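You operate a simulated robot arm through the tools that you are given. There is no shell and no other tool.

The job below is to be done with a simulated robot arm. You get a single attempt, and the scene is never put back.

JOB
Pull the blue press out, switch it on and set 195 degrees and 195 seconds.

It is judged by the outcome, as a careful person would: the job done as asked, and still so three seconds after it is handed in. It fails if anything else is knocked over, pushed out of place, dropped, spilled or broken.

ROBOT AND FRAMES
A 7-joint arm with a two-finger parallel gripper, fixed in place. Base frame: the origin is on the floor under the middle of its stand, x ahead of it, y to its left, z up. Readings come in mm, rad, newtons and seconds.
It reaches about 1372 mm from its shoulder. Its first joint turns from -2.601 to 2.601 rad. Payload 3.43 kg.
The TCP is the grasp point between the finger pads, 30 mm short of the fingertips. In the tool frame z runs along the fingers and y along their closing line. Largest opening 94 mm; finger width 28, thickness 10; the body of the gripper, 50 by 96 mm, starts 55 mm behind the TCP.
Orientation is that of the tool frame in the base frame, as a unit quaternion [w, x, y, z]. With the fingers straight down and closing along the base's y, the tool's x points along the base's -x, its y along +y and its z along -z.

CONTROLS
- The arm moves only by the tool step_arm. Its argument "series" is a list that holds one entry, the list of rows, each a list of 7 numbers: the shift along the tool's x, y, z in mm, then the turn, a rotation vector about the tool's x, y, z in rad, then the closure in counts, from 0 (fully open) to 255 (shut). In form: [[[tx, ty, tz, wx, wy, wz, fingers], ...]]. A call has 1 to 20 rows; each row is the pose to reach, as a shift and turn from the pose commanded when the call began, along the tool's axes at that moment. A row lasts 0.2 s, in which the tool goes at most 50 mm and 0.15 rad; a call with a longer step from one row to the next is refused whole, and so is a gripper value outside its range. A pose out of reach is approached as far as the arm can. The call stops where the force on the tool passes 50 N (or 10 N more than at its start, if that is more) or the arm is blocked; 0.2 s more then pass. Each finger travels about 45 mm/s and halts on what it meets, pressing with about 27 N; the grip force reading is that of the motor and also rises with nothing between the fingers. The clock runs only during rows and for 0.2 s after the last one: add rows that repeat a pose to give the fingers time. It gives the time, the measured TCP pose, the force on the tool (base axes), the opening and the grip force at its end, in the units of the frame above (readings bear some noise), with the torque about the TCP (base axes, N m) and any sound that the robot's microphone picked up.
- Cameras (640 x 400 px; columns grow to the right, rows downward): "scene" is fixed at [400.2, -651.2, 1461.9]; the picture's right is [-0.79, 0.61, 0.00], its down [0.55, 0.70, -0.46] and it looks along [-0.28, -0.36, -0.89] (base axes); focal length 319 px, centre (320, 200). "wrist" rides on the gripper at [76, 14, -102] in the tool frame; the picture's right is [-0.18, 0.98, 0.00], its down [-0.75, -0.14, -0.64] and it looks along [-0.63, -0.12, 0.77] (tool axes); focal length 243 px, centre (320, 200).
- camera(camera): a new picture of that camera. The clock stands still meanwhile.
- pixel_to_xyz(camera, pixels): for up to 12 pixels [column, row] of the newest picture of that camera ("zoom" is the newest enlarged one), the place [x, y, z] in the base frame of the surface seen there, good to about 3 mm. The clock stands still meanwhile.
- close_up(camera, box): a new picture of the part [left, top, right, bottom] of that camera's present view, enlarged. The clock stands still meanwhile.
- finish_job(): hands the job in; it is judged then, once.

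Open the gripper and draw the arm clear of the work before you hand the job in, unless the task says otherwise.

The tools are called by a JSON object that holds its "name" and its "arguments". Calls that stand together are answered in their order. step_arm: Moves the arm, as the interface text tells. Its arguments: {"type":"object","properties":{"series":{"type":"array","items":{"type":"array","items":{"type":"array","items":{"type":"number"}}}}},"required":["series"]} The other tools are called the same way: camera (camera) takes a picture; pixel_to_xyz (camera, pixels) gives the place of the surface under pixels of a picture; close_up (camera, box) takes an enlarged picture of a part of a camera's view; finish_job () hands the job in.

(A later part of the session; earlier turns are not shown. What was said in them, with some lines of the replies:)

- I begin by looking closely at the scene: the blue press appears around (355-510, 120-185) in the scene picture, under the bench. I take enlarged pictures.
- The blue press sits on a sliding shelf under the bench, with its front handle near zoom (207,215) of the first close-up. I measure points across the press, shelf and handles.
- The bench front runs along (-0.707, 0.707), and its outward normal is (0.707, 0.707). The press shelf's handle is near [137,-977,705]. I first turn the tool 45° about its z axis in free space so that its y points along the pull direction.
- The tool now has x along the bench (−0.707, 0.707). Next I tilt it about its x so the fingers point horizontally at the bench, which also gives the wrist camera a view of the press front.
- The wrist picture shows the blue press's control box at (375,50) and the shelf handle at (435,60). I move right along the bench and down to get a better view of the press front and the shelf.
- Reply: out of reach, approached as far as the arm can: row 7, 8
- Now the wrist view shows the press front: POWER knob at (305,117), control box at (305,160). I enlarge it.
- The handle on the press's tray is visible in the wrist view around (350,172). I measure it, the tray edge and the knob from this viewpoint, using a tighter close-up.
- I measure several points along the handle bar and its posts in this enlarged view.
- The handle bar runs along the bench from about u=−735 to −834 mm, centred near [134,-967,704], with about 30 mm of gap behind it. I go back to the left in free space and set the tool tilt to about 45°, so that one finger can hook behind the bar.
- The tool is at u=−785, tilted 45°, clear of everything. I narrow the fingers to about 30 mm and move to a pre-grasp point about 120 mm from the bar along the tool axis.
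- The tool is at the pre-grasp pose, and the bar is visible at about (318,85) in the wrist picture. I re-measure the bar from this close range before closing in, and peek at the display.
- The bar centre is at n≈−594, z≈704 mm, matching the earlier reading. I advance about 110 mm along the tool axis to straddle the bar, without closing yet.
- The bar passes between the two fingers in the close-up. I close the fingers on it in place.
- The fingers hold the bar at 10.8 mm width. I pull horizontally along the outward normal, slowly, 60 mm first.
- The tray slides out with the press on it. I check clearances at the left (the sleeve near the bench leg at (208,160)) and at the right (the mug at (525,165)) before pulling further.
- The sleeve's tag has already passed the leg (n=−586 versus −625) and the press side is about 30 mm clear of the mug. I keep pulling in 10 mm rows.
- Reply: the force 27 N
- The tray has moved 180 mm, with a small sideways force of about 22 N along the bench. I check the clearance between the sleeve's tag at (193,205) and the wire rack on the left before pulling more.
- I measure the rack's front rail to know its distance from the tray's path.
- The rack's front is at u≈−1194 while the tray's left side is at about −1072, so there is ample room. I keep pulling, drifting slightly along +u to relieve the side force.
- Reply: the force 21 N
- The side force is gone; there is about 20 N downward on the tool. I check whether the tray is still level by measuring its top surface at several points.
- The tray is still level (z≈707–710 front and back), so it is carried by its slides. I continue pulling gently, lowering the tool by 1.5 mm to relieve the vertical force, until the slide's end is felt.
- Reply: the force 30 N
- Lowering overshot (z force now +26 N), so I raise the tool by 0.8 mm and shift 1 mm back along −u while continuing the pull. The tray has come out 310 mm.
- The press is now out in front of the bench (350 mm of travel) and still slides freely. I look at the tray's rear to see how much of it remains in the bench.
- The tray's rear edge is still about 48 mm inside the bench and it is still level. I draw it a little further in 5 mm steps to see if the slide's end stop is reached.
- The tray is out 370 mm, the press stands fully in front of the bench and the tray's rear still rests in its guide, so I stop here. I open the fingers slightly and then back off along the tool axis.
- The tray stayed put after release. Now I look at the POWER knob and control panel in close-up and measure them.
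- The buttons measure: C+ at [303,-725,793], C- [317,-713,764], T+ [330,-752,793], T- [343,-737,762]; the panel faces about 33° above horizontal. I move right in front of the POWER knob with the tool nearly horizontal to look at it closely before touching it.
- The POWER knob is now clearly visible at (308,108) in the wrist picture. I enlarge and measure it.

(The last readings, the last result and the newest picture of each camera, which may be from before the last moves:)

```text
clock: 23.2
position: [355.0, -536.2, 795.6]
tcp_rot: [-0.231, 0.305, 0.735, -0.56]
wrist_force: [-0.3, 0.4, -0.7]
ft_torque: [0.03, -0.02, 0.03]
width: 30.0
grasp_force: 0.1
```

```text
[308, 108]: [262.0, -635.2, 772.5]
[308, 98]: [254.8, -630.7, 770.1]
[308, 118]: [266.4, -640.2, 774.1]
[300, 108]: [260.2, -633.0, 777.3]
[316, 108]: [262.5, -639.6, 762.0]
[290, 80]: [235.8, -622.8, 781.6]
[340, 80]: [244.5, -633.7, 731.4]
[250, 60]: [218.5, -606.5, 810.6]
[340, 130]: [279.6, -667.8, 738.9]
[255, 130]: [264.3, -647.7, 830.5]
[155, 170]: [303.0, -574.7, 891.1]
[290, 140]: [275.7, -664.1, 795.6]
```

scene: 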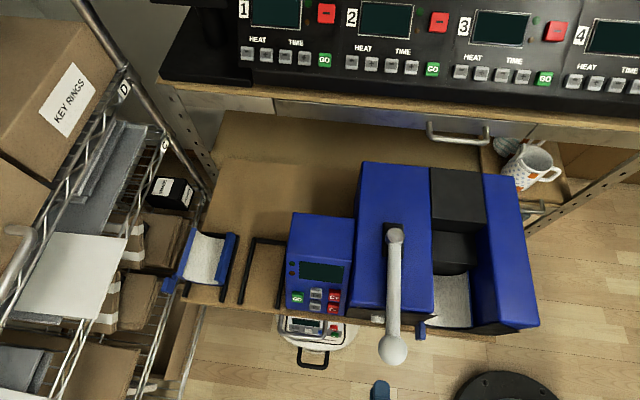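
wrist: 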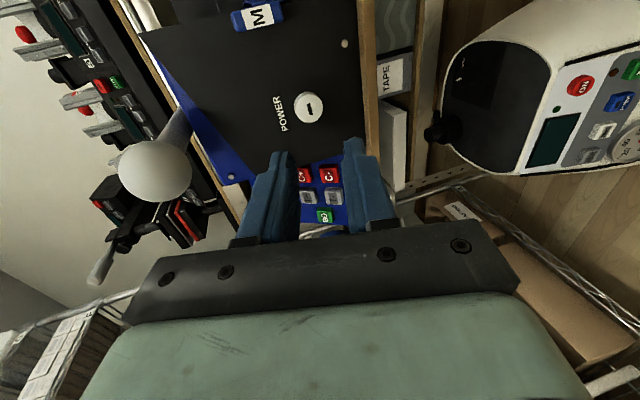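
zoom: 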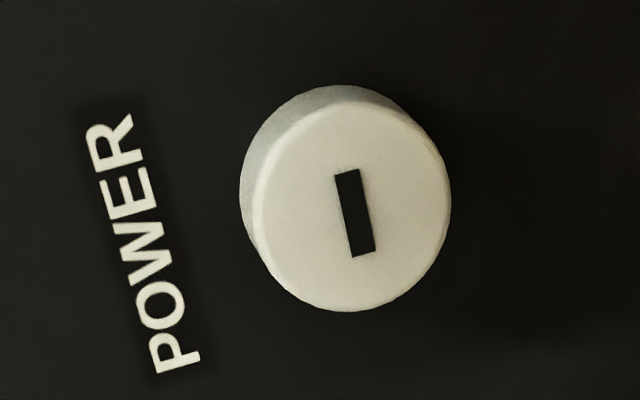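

The knob is a round white cap, 20 mm wide and standing 10 mm proud of a vertical panel (face at n≈−264), with no pointer or on/off marks, so it looks like a push button. I shut the fingers, level the tool and bring the tips about 14 mm in front of it.

{"name": "step_arm", "arguments": {"series": [[[-1, 0, 20, 0.0677, 0, 0, 255], [-2, 0, 45, 0.135, 0, 0, 255], [-3, -0.2, 70, 0.203, 0, 0, 255], [-4.2, -0.4, 95.3, 0.2708, 0, 0, 255], [-4.2, -0.4, 95.3, 0.2708, 0, 0, 255]]]}}

{"name": "camera", "arguments": {"camera": "wrist"}}

{"name": "camera", "arguments": {"camera": "scene"}}

```text
clock: 24.4
position: [291.6, -604.9, 769.0]
tcp_rot: [0.27, -0.27, -0.653, 0.654]
wrist_force: [0.1, -0.1, 0.7]
ft_torque: [0.02, -0.01, -0.01]
width: 0.0
grasp_force: 26.9
```

```text
taken
```

wrist: 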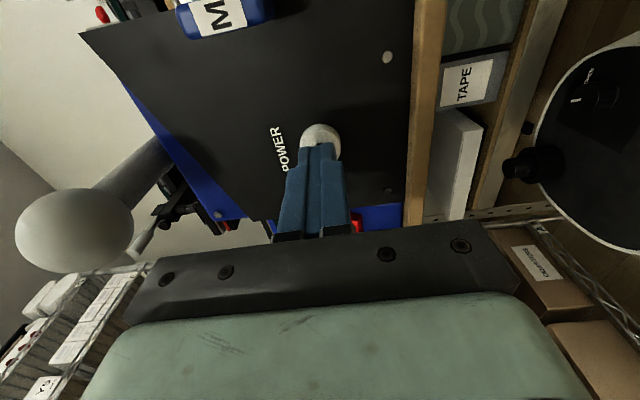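

```text
taken
```

scene: 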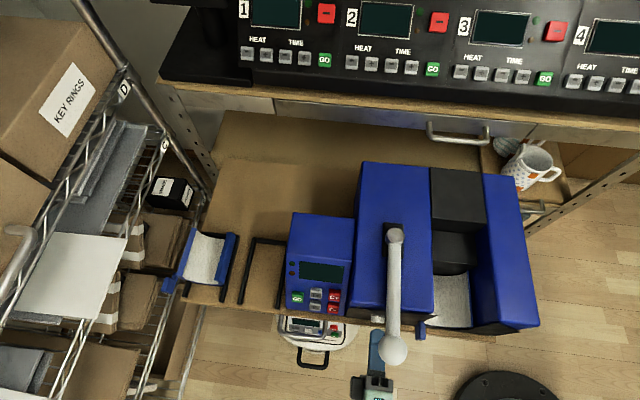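

The closed fingertips sit squarely in front of the knob. I advance slowly and watch the force for contact.

{"name": "step_arm", "arguments": {"series": [[[0, 0, 6, 0, 0, 0, 255], [0, 0, 10, 0, 0, 0, 255], [0, 0, 12, 0, 0, 0, 255], [0, 0, 13, 0, 0, 0, 255], [0, 0, 14, 0, 0, 0, 255], [0, 0, 15, 0, 0, 0, 255]]]}}

{"name": "close_up", "arguments": {"camera": "scene", "box": [270, 220, 450, 370]}}

```text
clock: 25.8
position: [282.0, -616.1, 769.9]
tcp_rot: [0.271, -0.271, -0.653, 0.654]
wrist_force: [0.0, 1.5, 1.5]
ft_torque: [0.01, 0.0, 0.03]
width: 0.1
grasp_force: 26.6
```

```text
2.67 times, centred on (360, 295) of scene
```

zoom: 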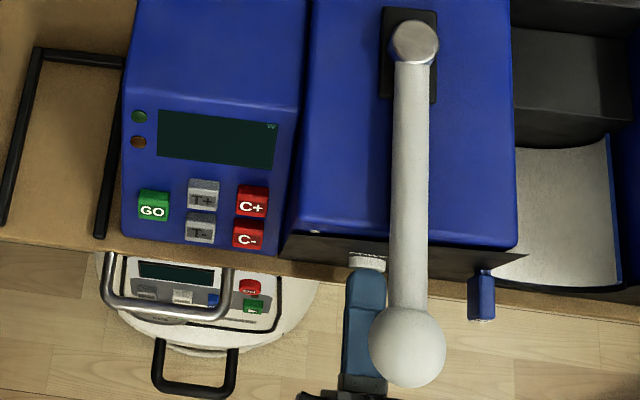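

No contact force yet, though the tips must be nearly at the cap. I continue in 1 mm steps.

{"name": "step_arm", "arguments": {"series": [[[0, 0, 1, 0, 0, 0, 255], [0, 0, 2, 0, 0, 0, 255], [0, 0, 3, 0, 0, 0, 255]]]}}

{"name": "close_up", "arguments": {"camera": "wrist", "box": [270, 100, 370, 170]}}

```text
clock: 26.6
position: [280.1, -619.2, 770.3]
tcp_rot: [-0.27, 0.27, 0.654, -0.653]
wrist_force: [1.6, 1.8, -0.5]
ft_torque: [-0.04, -0.03, -0.01]
width: 0.0
grasp_force: 27.3
heard: click
```

```text
5.71 times, centred on (320, 135) of wrist
```

zoom: 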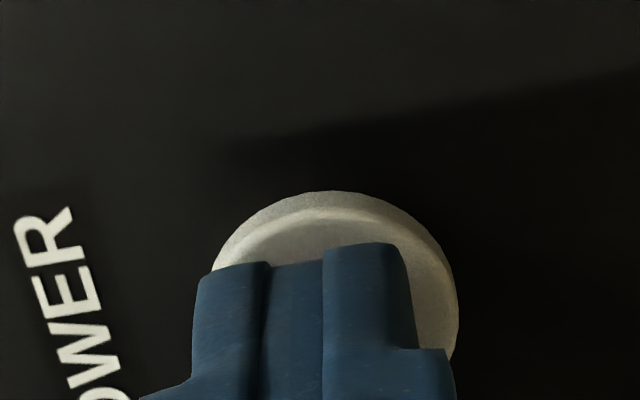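

A click was heard with only about 2.5 N, so it is a push button. I withdraw straight back and check the display.

{"name": "step_arm", "arguments": {"series": [[[0, 0, -5, 0, 0, 0, 255], [0, 0, -20, 0, 0, 0, 255], [0, 0, -50, 0, 0, 0, 255], [0, 0, -80, 0, 0, 0, 255]]]}}

{"name": "close_up", "arguments": {"camera": "scene", "box": [270, 250, 370, 330]}}

{"name": "camera", "arguments": {"camera": "scene"}}

{"name": "camera", "arguments": {"camera": "wrist"}}

```text
clock: 27.6
position: [336.9, -561.4, 770.1]
tcp_rot: [-0.271, 0.271, 0.653, -0.653]
wrist_force: [-0.7, 0.5, 0.4]
ft_torque: [0.01, -0.01, 0.0]
width: 0.0
grasp_force: 27.4
```

```text
5.00 times, centred on (320, 290) of scene
```

zoom: 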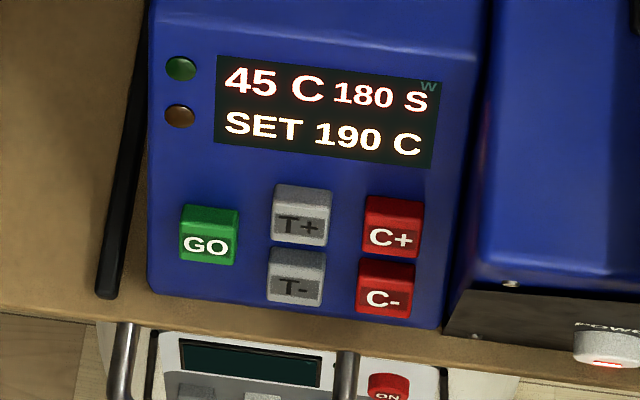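

```text
taken
```

scene: 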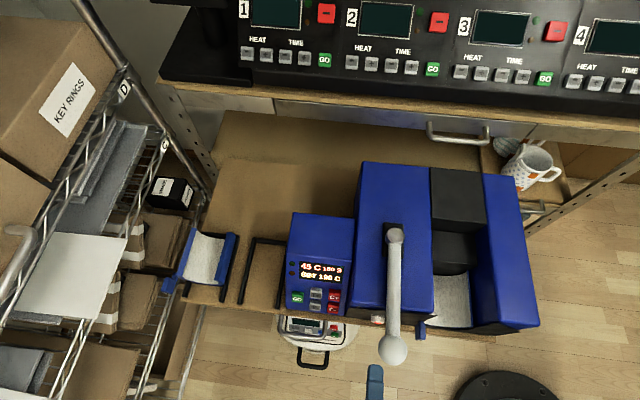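

```text
taken
```

wrist: 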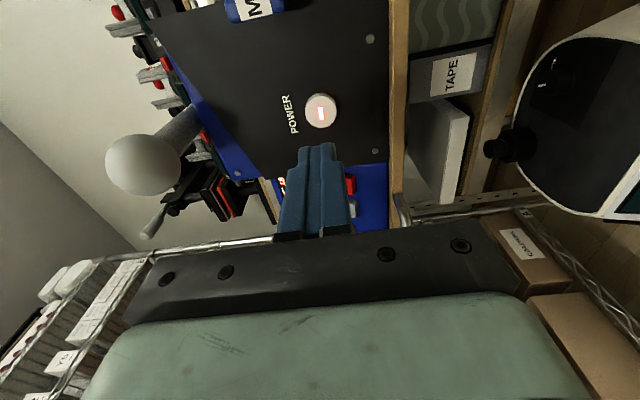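

The press is on and its display reads "45 C, 180 S, SET 190 C"; I need C+ and T+ presses. To keep the wrist camera away from the lever ball (u≈−633), I first move left and up, tilting the tool towards the panel's normal.

{"name": "step_arm", "arguments": {"series": [[[-27, -25, -2, -0.1427, 0, 0, 255], [-55, -50, -4, -0.2854, 0, 0, 255], [-82, -75, -6, -0.428, 0, 0, 255], [-110, -100, -8.7, -0.5708, 0, 0, 255], [-110, -100, -8.7, -0.5708, 0, 0, 255]]]}}

```text
clock: 28.8
position: [419.6, -634.1, 871.7]
tcp_rot: [-0.183, 0.336, 0.811, -0.442]
wrist_force: [0.0, -0.9, 0.1]
ft_torque: [0.02, 0.03, 0.01]
width: 0.0
grasp_force: 27.1
```

The tool is at u=−745, z=872, clear of the lever. I now roll it −90° about its own axis so that the camera ends up above, looking down at the panel.

{"name": "step_arm", "arguments": {"series": [[[0, 0, 0, 0, 0, -0.14, 255], [0, 0, 0, 0, 0, -0.28, 255], [0, 0, 0, 0, 0, -0.42, 255], [0, 0, 0, 0, 0, -0.56, 255], [0, 0, 0, 0, 0, -0.7, 255], [0, 0, 0, 0, 0, -0.84, 255], [0, 0, 0, 0, 0, -0.98, 255], [0, 0, 0, 0, 0, -1.12, 255], [0, 0, 0, 0, 0, -1.26, 255], [0, 0, 0, 0, 0, -1.4, 255], [0, 0, 0, 0, 0, -1.5, 255], [0, 0, 0, 0, 0, -1.5708, 255], [0, 0, 0, 0, 0, -1.5708, 255]]]}}

{"name": "camera", "arguments": {"camera": "wrist"}}

{"name": "camera", "arguments": {"camera": "scene"}}

```text
clock: 31.6
position: [421.1, -635.0, 871.0]
tcp_rot: [-0.443, -0.335, 0.811, -0.183]
wrist_force: [0.6, 0.1, 0.5]
ft_torque: [-0.02, -0.03, -0.01]
width: 0.0
grasp_force: 27.1
```

```text
taken
```

wrist: 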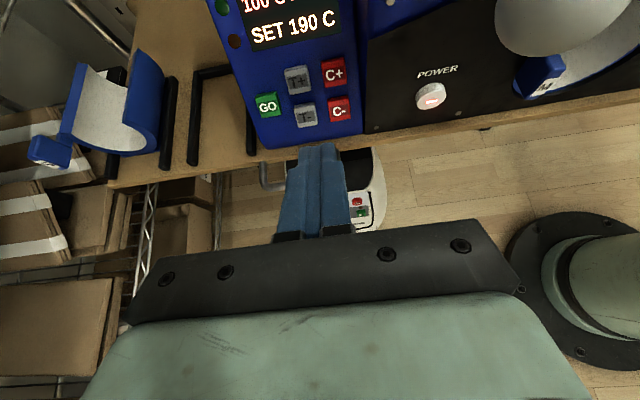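

```text
taken
```

scene: 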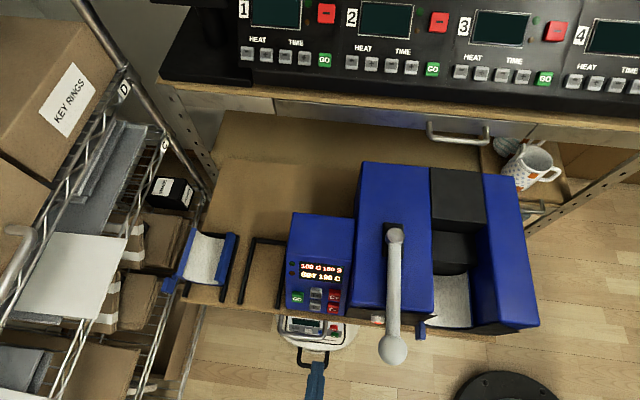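

The roll worked and the panel appears upright in the wrist view (C+ at (334,72), T+ at (297,79)). I enlarge and measure the button centres precisely.

{"name": "close_up", "arguments": {"camera": "wrist", "box": [230, 0, 390, 150]}}

{"name": "pixel_to_xyz", "arguments": {"camera": "wrist", "pixels": [[334, 71], [297, 79], [340, 109], [306, 114], [267, 105], [315, 75], [320, 110], [280, 80], [345, 90], [325, 72], [343, 70], [334, 60]]}}

```text
2.67 times, centred on (310, 75) of wrist
```

zoom: 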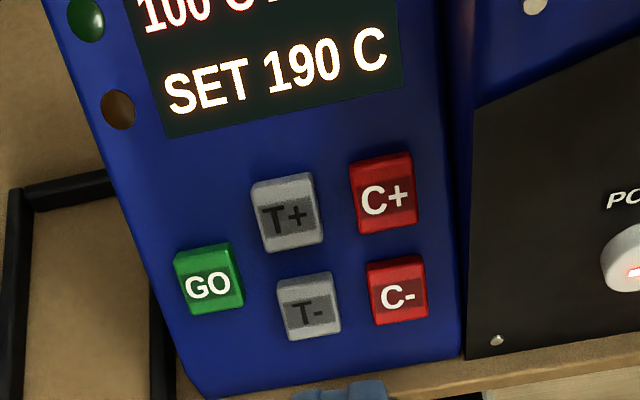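

```text
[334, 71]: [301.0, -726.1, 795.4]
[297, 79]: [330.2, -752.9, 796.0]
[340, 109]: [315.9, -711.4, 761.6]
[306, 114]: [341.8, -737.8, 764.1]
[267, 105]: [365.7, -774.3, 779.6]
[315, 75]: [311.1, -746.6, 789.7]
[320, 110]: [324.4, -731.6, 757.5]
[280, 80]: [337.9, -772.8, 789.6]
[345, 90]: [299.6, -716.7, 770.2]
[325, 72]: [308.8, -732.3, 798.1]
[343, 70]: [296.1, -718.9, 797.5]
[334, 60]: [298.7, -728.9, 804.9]
```

The C+ cap face is centred near n=−299.5, u=−726.5, z=794, standing about 9 mm above the panel. I bring the closed tips to 20 mm in front of it along the panel's normal.

{"name": "step_arm", "arguments": {"series": [[[5, 7, 39, 0, 0, 0, 255], [10, 14, 78, 0, 0, 0, 255], [15.1, 20.3, 116.5, 0, 0, 0, 255], [15.1, 20.3, 116.5, 0, 0, 0, 255]]]}}

{"name": "camera", "arguments": {"camera": "wrist"}}

{"name": "close_up", "arguments": {"camera": "scene", "box": [270, 240, 370, 340]}}

```text
clock: 32.6
position: [329.2, -695.6, 817.3]
tcp_rot: [-0.442, -0.336, 0.811, -0.184]
wrist_force: [-0.6, -0.5, 0.9]
ft_torque: [-0.02, 0.01, 0.01]
width: 0.2
grasp_force: 27.1
```

```text
taken
```

wrist: 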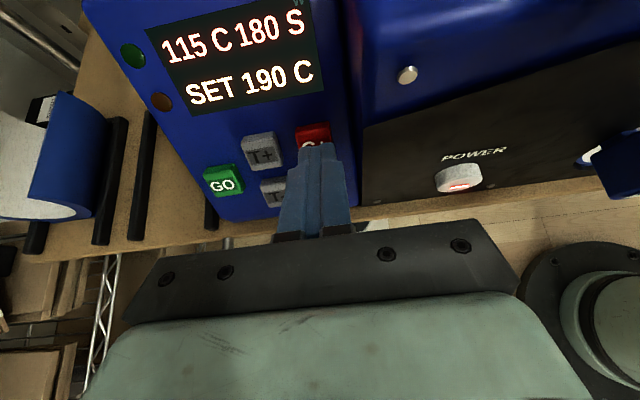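

```text
4.00 times, centred on (320, 290) of scene
```

zoom: 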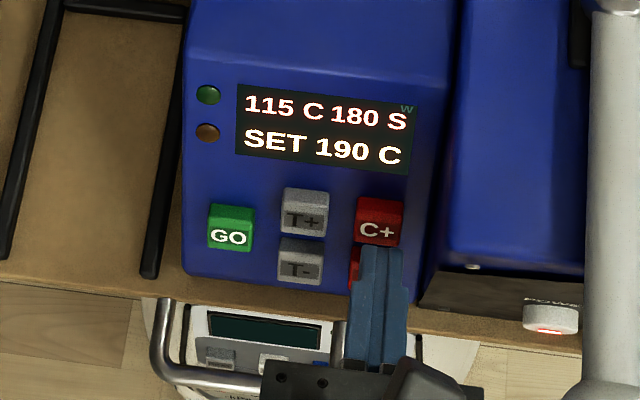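

The tips are in line with C+ with about 17 mm to go, and the display now shows "115 C, 180 S, SET 190 C". I push C+ about 4 mm past contact and come straight back, listening for a click.

{"name": "step_arm", "arguments": {"series": [[[2, -1.5, 8, 0, 0, 0, 255], [2, -1.5, 14, 0, 0, 0, 255], [2, -1.5, 17, 0, 0, 0, 255], [2, -1.5, 19, 0, 0, 0, 255], [2, -1.5, 20.7, 0, 0, 0, 255], [2, -1.5, 14, 0, 0, 0, 255], [2, -1.5, 4, 0, 0, 0, 255]]]}}

{"name": "close_up", "arguments": {"camera": "scene", "box": [270, 240, 370, 340]}}

```text
clock: 34.2
position: [330.6, -698.5, 820.6]
tcp_rot: [-0.442, -0.336, 0.811, -0.184]
wrist_force: [0.2, 0.3, -0.3]
ft_torque: [0.02, 0.02, -0.02]
width: 0.0
grasp_force: 27.0
```

```text
4.00 times, centred on (320, 290) of scene
```

zoom: 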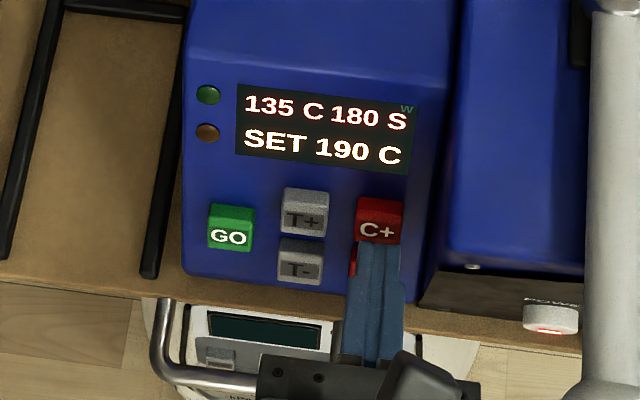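

No click that time; the push was just short. I repeat it slightly deeper and withdraw again.

{"name": "step_arm", "arguments": {"series": [[[0, 0, 10, 0, 0, 0, 255], [0, 0, 15, 0, 0, 0, 255], [0, 0, 17, 0, 0, 0, 255], [0, 0, 18.5, 0, 0, 0, 255], [0, 0, 10, 0, 0, 0, 255], [0, 0, 0, 0, 0, 0, 255]]]}}

{"name": "close_up", "arguments": {"camera": "scene", "box": [270, 240, 370, 340]}}

```text
clock: 35.6
position: [330.0, -698.7, 820.7]
tcp_rot: [-0.443, -0.335, 0.811, -0.184]
wrist_force: [0.3, 1.2, 0.0]
ft_torque: [0.01, 0.01, 0.02]
width: 0.2
grasp_force: 27.1
```

```text
4.00 times, centred on (320, 290) of scene
```

zoom: 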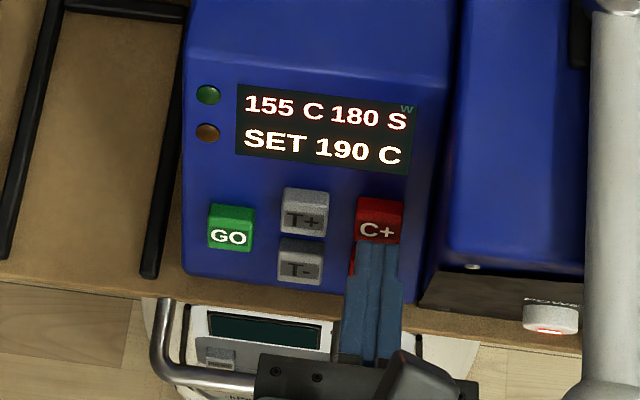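

Still no click, perhaps because the arm lags on the quick reversal. I advance to near contact and hold, to read where the tips really are.

{"name": "step_arm", "arguments": {"series": [[[0, 0, 10, 0, 0, 0, 255], [0, 0, 16, 0, 0, 0, 255], [0, 0, 17, 0, 0, 0, 255], [0, 0, 17, 0, 0, 0, 255]]]}}

{"name": "close_up", "arguments": {"camera": "wrist", "box": [250, 90, 390, 190]}}

{"name": "close_up", "arguments": {"camera": "scene", "box": [310, 270, 360, 320]}}

```text
clock: 36.6
position: [319.1, -708.2, 811.2]
tcp_rot: [-0.442, -0.336, 0.811, -0.184]
wrist_force: [0.8, 0.2, -0.4]
ft_torque: [-0.01, -0.01, -0.02]
width: 0.0
grasp_force: 26.7
```

```text
4.00 times, centred on (320, 140) of wrist
```

zoom: 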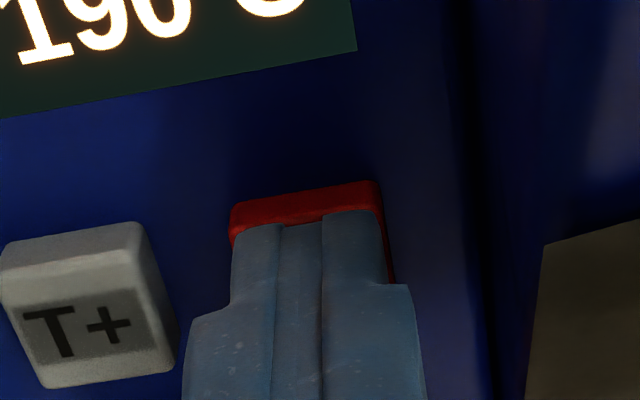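

```text
8.00 times, centred on (335, 295) of scene
```

zoom: 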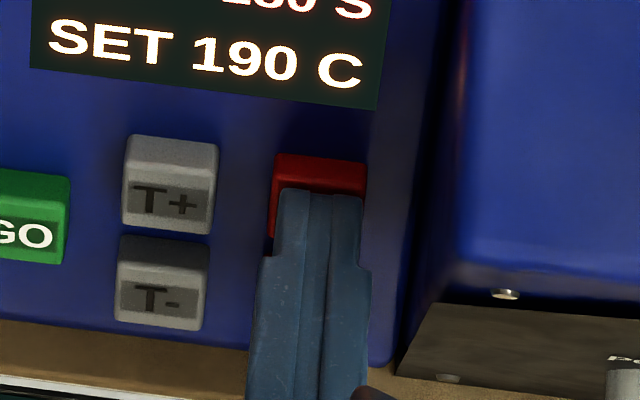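

The tips are right at the cap's face now, well inside its outline. I push on in 1 mm rows for 4 mm and then come back.

{"name": "step_arm", "arguments": {"series": [[[0, 0, 1, 0, 0, 0, 255], [0, 0, 2, 0, 0, 0, 255], [0, 0, 3, 0, 0, 0, 255], [0, 0, 4, 0, 0, 0, 255]]]}}

{"name": "close_up", "arguments": {"camera": "scene", "box": [270, 240, 370, 340]}}

```text
clock: 37.6
position: [316.7, -712.3, 809.2]
tcp_rot: [-0.443, -0.336, 0.811, -0.184]
wrist_force: [4.8, 6.7, 3.5]
ft_torque: [0.02, 0.04, -0.06]
width: 0.0
grasp_force: 26.8
heard: click
```

```text
4.00 times, centred on (320, 290) of scene
```

zoom: 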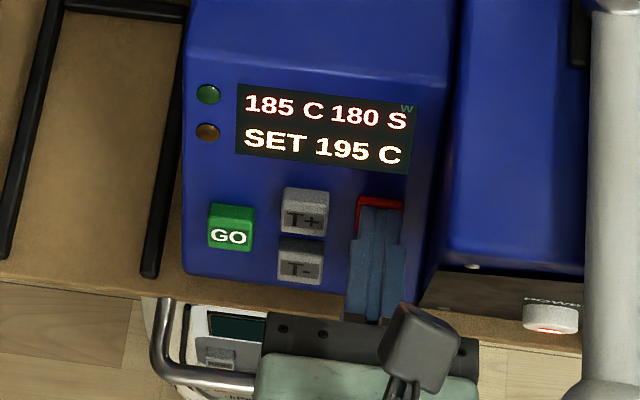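

A click, and the display reads "SET 195 C" — one press is 5 degrees. I withdraw straight back and check the display.

{"name": "step_arm", "arguments": {"series": [[[0, 0, -6, 0, 0, 0, 255], [0, 0, -20, 0, 0, 0, 255], [0, 0, -24, 0, 0, 0, 255]]]}}

{"name": "close_up", "arguments": {"camera": "scene", "box": [270, 240, 370, 340]}}

{"name": "camera", "arguments": {"camera": "wrist"}}

```text
clock: 38.4
position: [331.1, -697.2, 823.2]
tcp_rot: [-0.443, -0.336, 0.811, -0.184]
wrist_force: [0.4, 0.1, 0.5]
ft_torque: [-0.02, 0.01, 0.0]
width: 0.0
grasp_force: 26.9
```

```text
4.00 times, centred on (320, 290) of scene
```

zoom: 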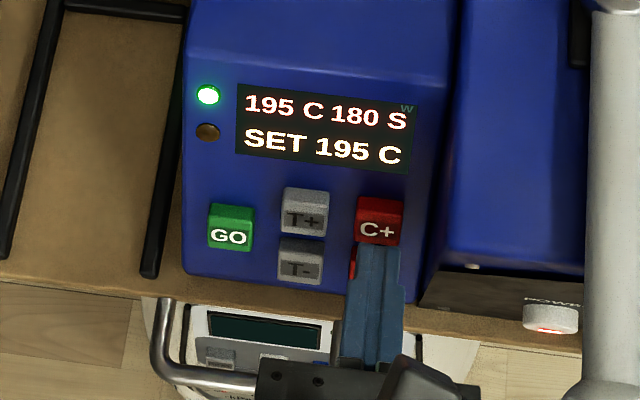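

```text
taken
```

wrist: 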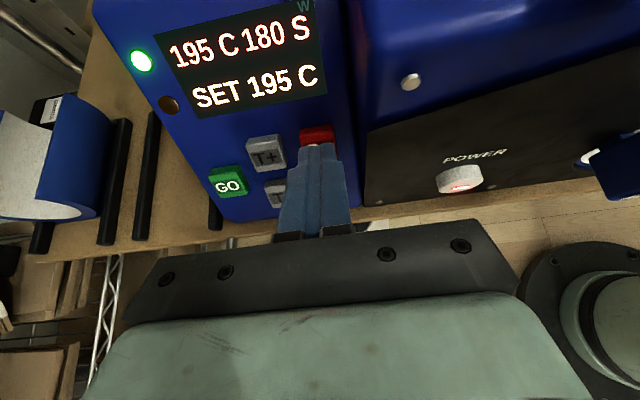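

Now "195 C, 180 S, SET 195 C". I shift 38.5 mm left along the bench to line up with T+, still 20 mm off the caps.

{"name": "step_arm", "arguments": {"series": [[[0, -20, -2, 0, 0, 0, 255], [0, -38.5, 0, 0, 0, 0, 255], [0, -38.5, 10, 0, 0, 0, 255], [0, -38.5, 14, 0, 0, 0, 255], [0, -38.5, 14, 0, 0, 0, 255]]]}}

{"name": "close_up", "arguments": {"camera": "wrist", "box": [230, 70, 410, 200]}}

{"name": "close_up", "arguments": {"camera": "scene", "box": [270, 240, 370, 340]}}

```text
clock: 39.6
position: [349.2, -732.8, 812.9]
tcp_rot: [-0.444, -0.335, 0.81, -0.184]
wrist_force: [-0.6, -0.1, 0.6]
ft_torque: [0.0, 0.0, 0.03]
width: 0.0
grasp_force: 27.0
```

```text
3.08 times, centred on (320, 135) of wrist
```

zoom: 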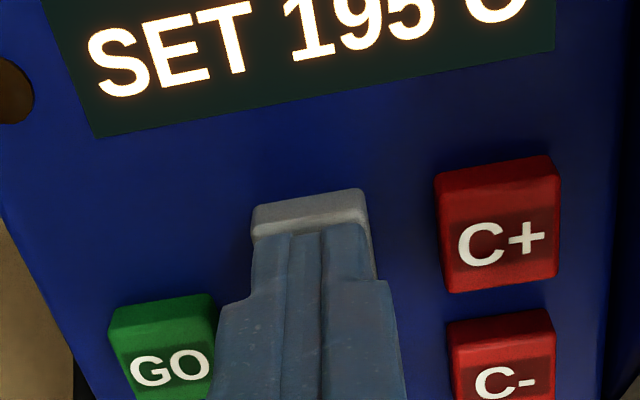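

```text
4.00 times, centred on (320, 290) of scene
```

zoom: 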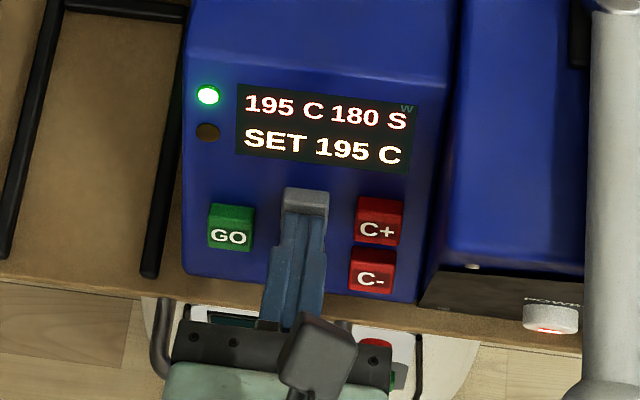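

The tips are centred on T+. I push in 1 mm steps to the same depth that clicked C+.

{"name": "step_arm", "arguments": {"series": [[[0, 0, 5, 0, 0, 0, 255], [0, 0, 7, 0, 0, 0, 255], [0, 0, 8, 0, 0, 0, 255], [0, 0, 9, 0, 0, 0, 255], [0, 0, 10, 0, 0, 0, 255]]]}}

{"name": "close_up", "arguments": {"camera": "scene", "box": [270, 240, 370, 340]}}

```text
clock: 40.8
position: [345.9, -736.8, 808.8]
tcp_rot: [-0.442, -0.336, 0.811, -0.185]
wrist_force: [1.8, 1.6, 2.3]
ft_torque: [-0.04, 0.04, 0.09]
width: 0.0
grasp_force: 27.0
heard: click
```

```text
4.00 times, centred on (320, 290) of scene
```

zoom: 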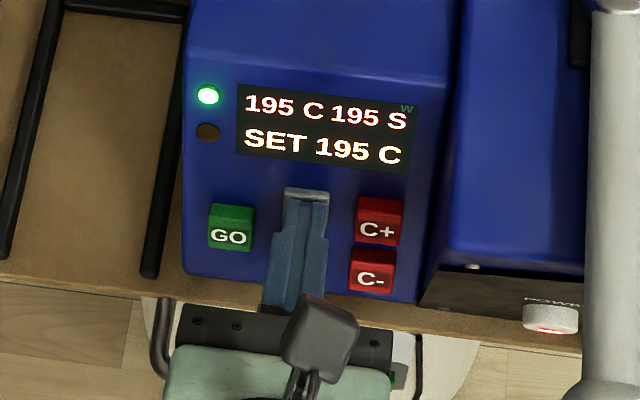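

One press gave "195 S". I withdraw straight back at once and then draw the arm well clear.

{"name": "step_arm", "arguments": {"series": [[[0, 0, -6, 0, 0, 0, 255], [0, 0, -20, 0, 0, 0, 255], [0, 0, -50, 0, 0, 0, 255], [0, 0, -90, 0, 0, 0, 255], [0, 0, -130, 0, 0, 0, 255], [0, 0, -160, 0, 0, 0, 255]]]}}

{"name": "close_up", "arguments": {"camera": "scene", "box": [270, 240, 370, 340]}}

{"name": "camera", "arguments": {"camera": "scene"}}

```text
clock: 42.2
position: [439.1, -641.7, 894.0]
tcp_rot: [-0.443, -0.335, 0.811, -0.183]
wrist_force: [1.2, -0.4, -0.9]
ft_torque: [0.03, -0.02, 0.0]
width: 0.1
grasp_force: 27.0
```

```text
4.00 times, centred on (320, 290) of scene
```

zoom: 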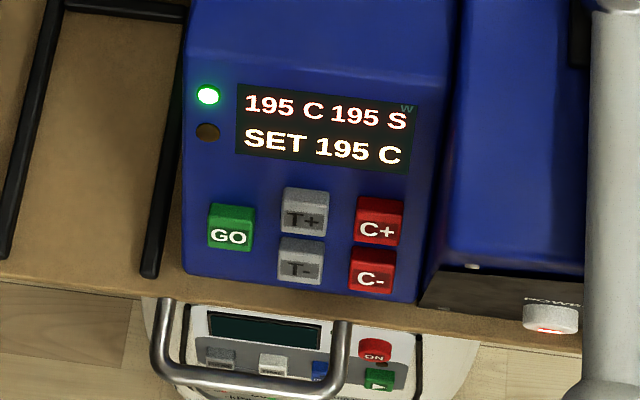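

```text
taken
```

scene: 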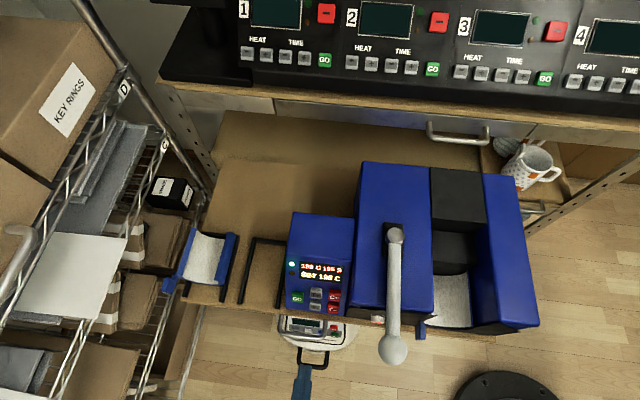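

The display holds "195 C, 195 S, SET 195 C" with the ready light green and the tray still out. I open the gripper, move up and back a little more, and let a few seconds pass to check that the settings stay.

{"name": "step_arm", "arguments": {"series": [[[0, 0, 0, 0, 0, 0, 0], [10, 0, -20, 0, 0, 0, 0], [30, 0, -40, 0, 0, 0, 0], [50, 0, -60, 0, 0, 0, 0], [70, 0, -60, 0, 0, 0, 0], [70, 0, -60, 0, 0, 0, 0], [70, 0, -60, 0, 0, 0, 0], [70, 0, -60, 0, 0, 0, 0], [70, 0, -60, 0, 0, 0, 0], [70, 0, -60, 0, 0, 0, 0], [70, 0, -60, 0, 0, 0, 0], [70, 0, -60, 0, 0, 0, 0], [70, 0, -60, 0, 0, 0, 0], [70, 0, -60, 0, 0, 0, 0], [70, 0, -60, 0, 0, 0, 0], [70, 0, -60, 0, 0, 0, 0]]]}}

{"name": "camera", "arguments": {"camera": "scene"}}

{"name": "close_up", "arguments": {"camera": "scene", "box": [270, 240, 370, 340]}}

{"name": "camera", "arguments": {"camera": "wrist"}}

```text
clock: 45.6
position: [449.4, -634.0, 986.2]
tcp_rot: [-0.443, -0.336, 0.81, -0.184]
wrist_force: [0.7, -0.4, -0.3]
ft_torque: [0.01, -0.01, -0.04]
width: 94.0
grasp_force: 0.0
```

```text
taken
```

scene: 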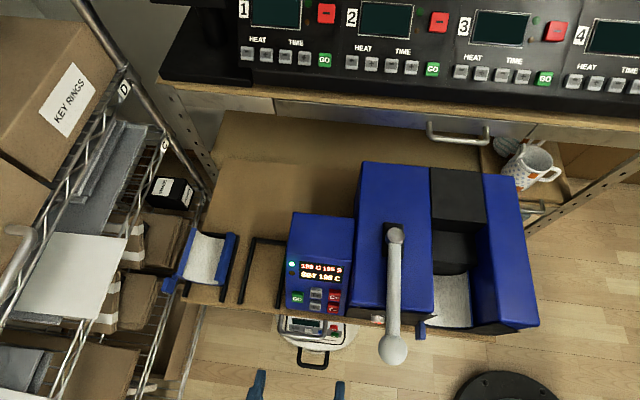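

```text
4.00 times, centred on (320, 290) of scene
```

zoom: 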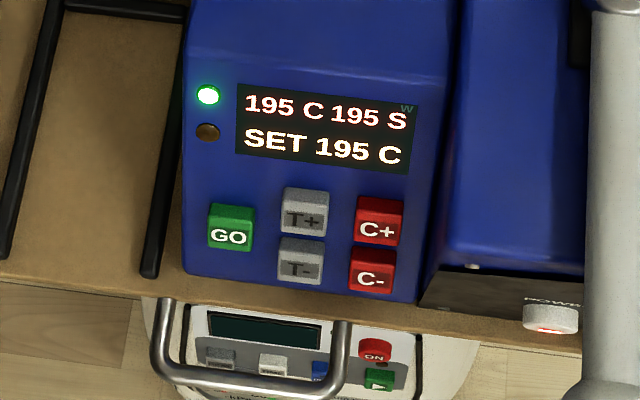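

```text
taken
```

wrist: 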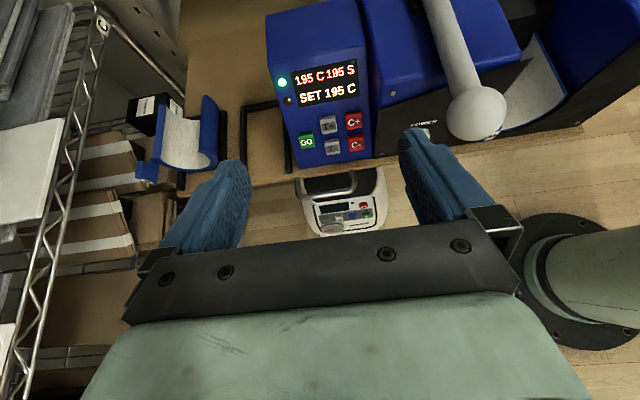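

After three more seconds the press is still out on its tray and its display still reads "195 C, 195 S, SET 195 C". Nothing else was disturbed (sleeve, mug and floor machine are in place), and the gripper is open and clear, so I hand the job in.

{"name": "finish_job", "arguments": {}}

```text
The job is handed in.
```

The blue press is pulled out, switched on, and set to 195 degrees and 195 seconds. About three seconds after I withdrew the arm, its display still read "195 C, 195 S, SET 195 C" with the green light lit.

- **Pulling out:** I drew the press out about 370 mm on its sliding tray, until it stood fully in front of the bench. I stopped before feeling an end stop; the tray stayed level and did not slide back while I pressed the buttons.
- **Settings:** The press came on at 190 degrees and 180 seconds. One press of C+ and one of T+ brought it to the values you asked for. I did not press GO, so the timer is not running.
- **Surroundings:** The loose sleeve on the tray, the mug on the next tray and the machine on the floor look undisturbed in the final pictures. The gripper is open and the arm is clear of the press.
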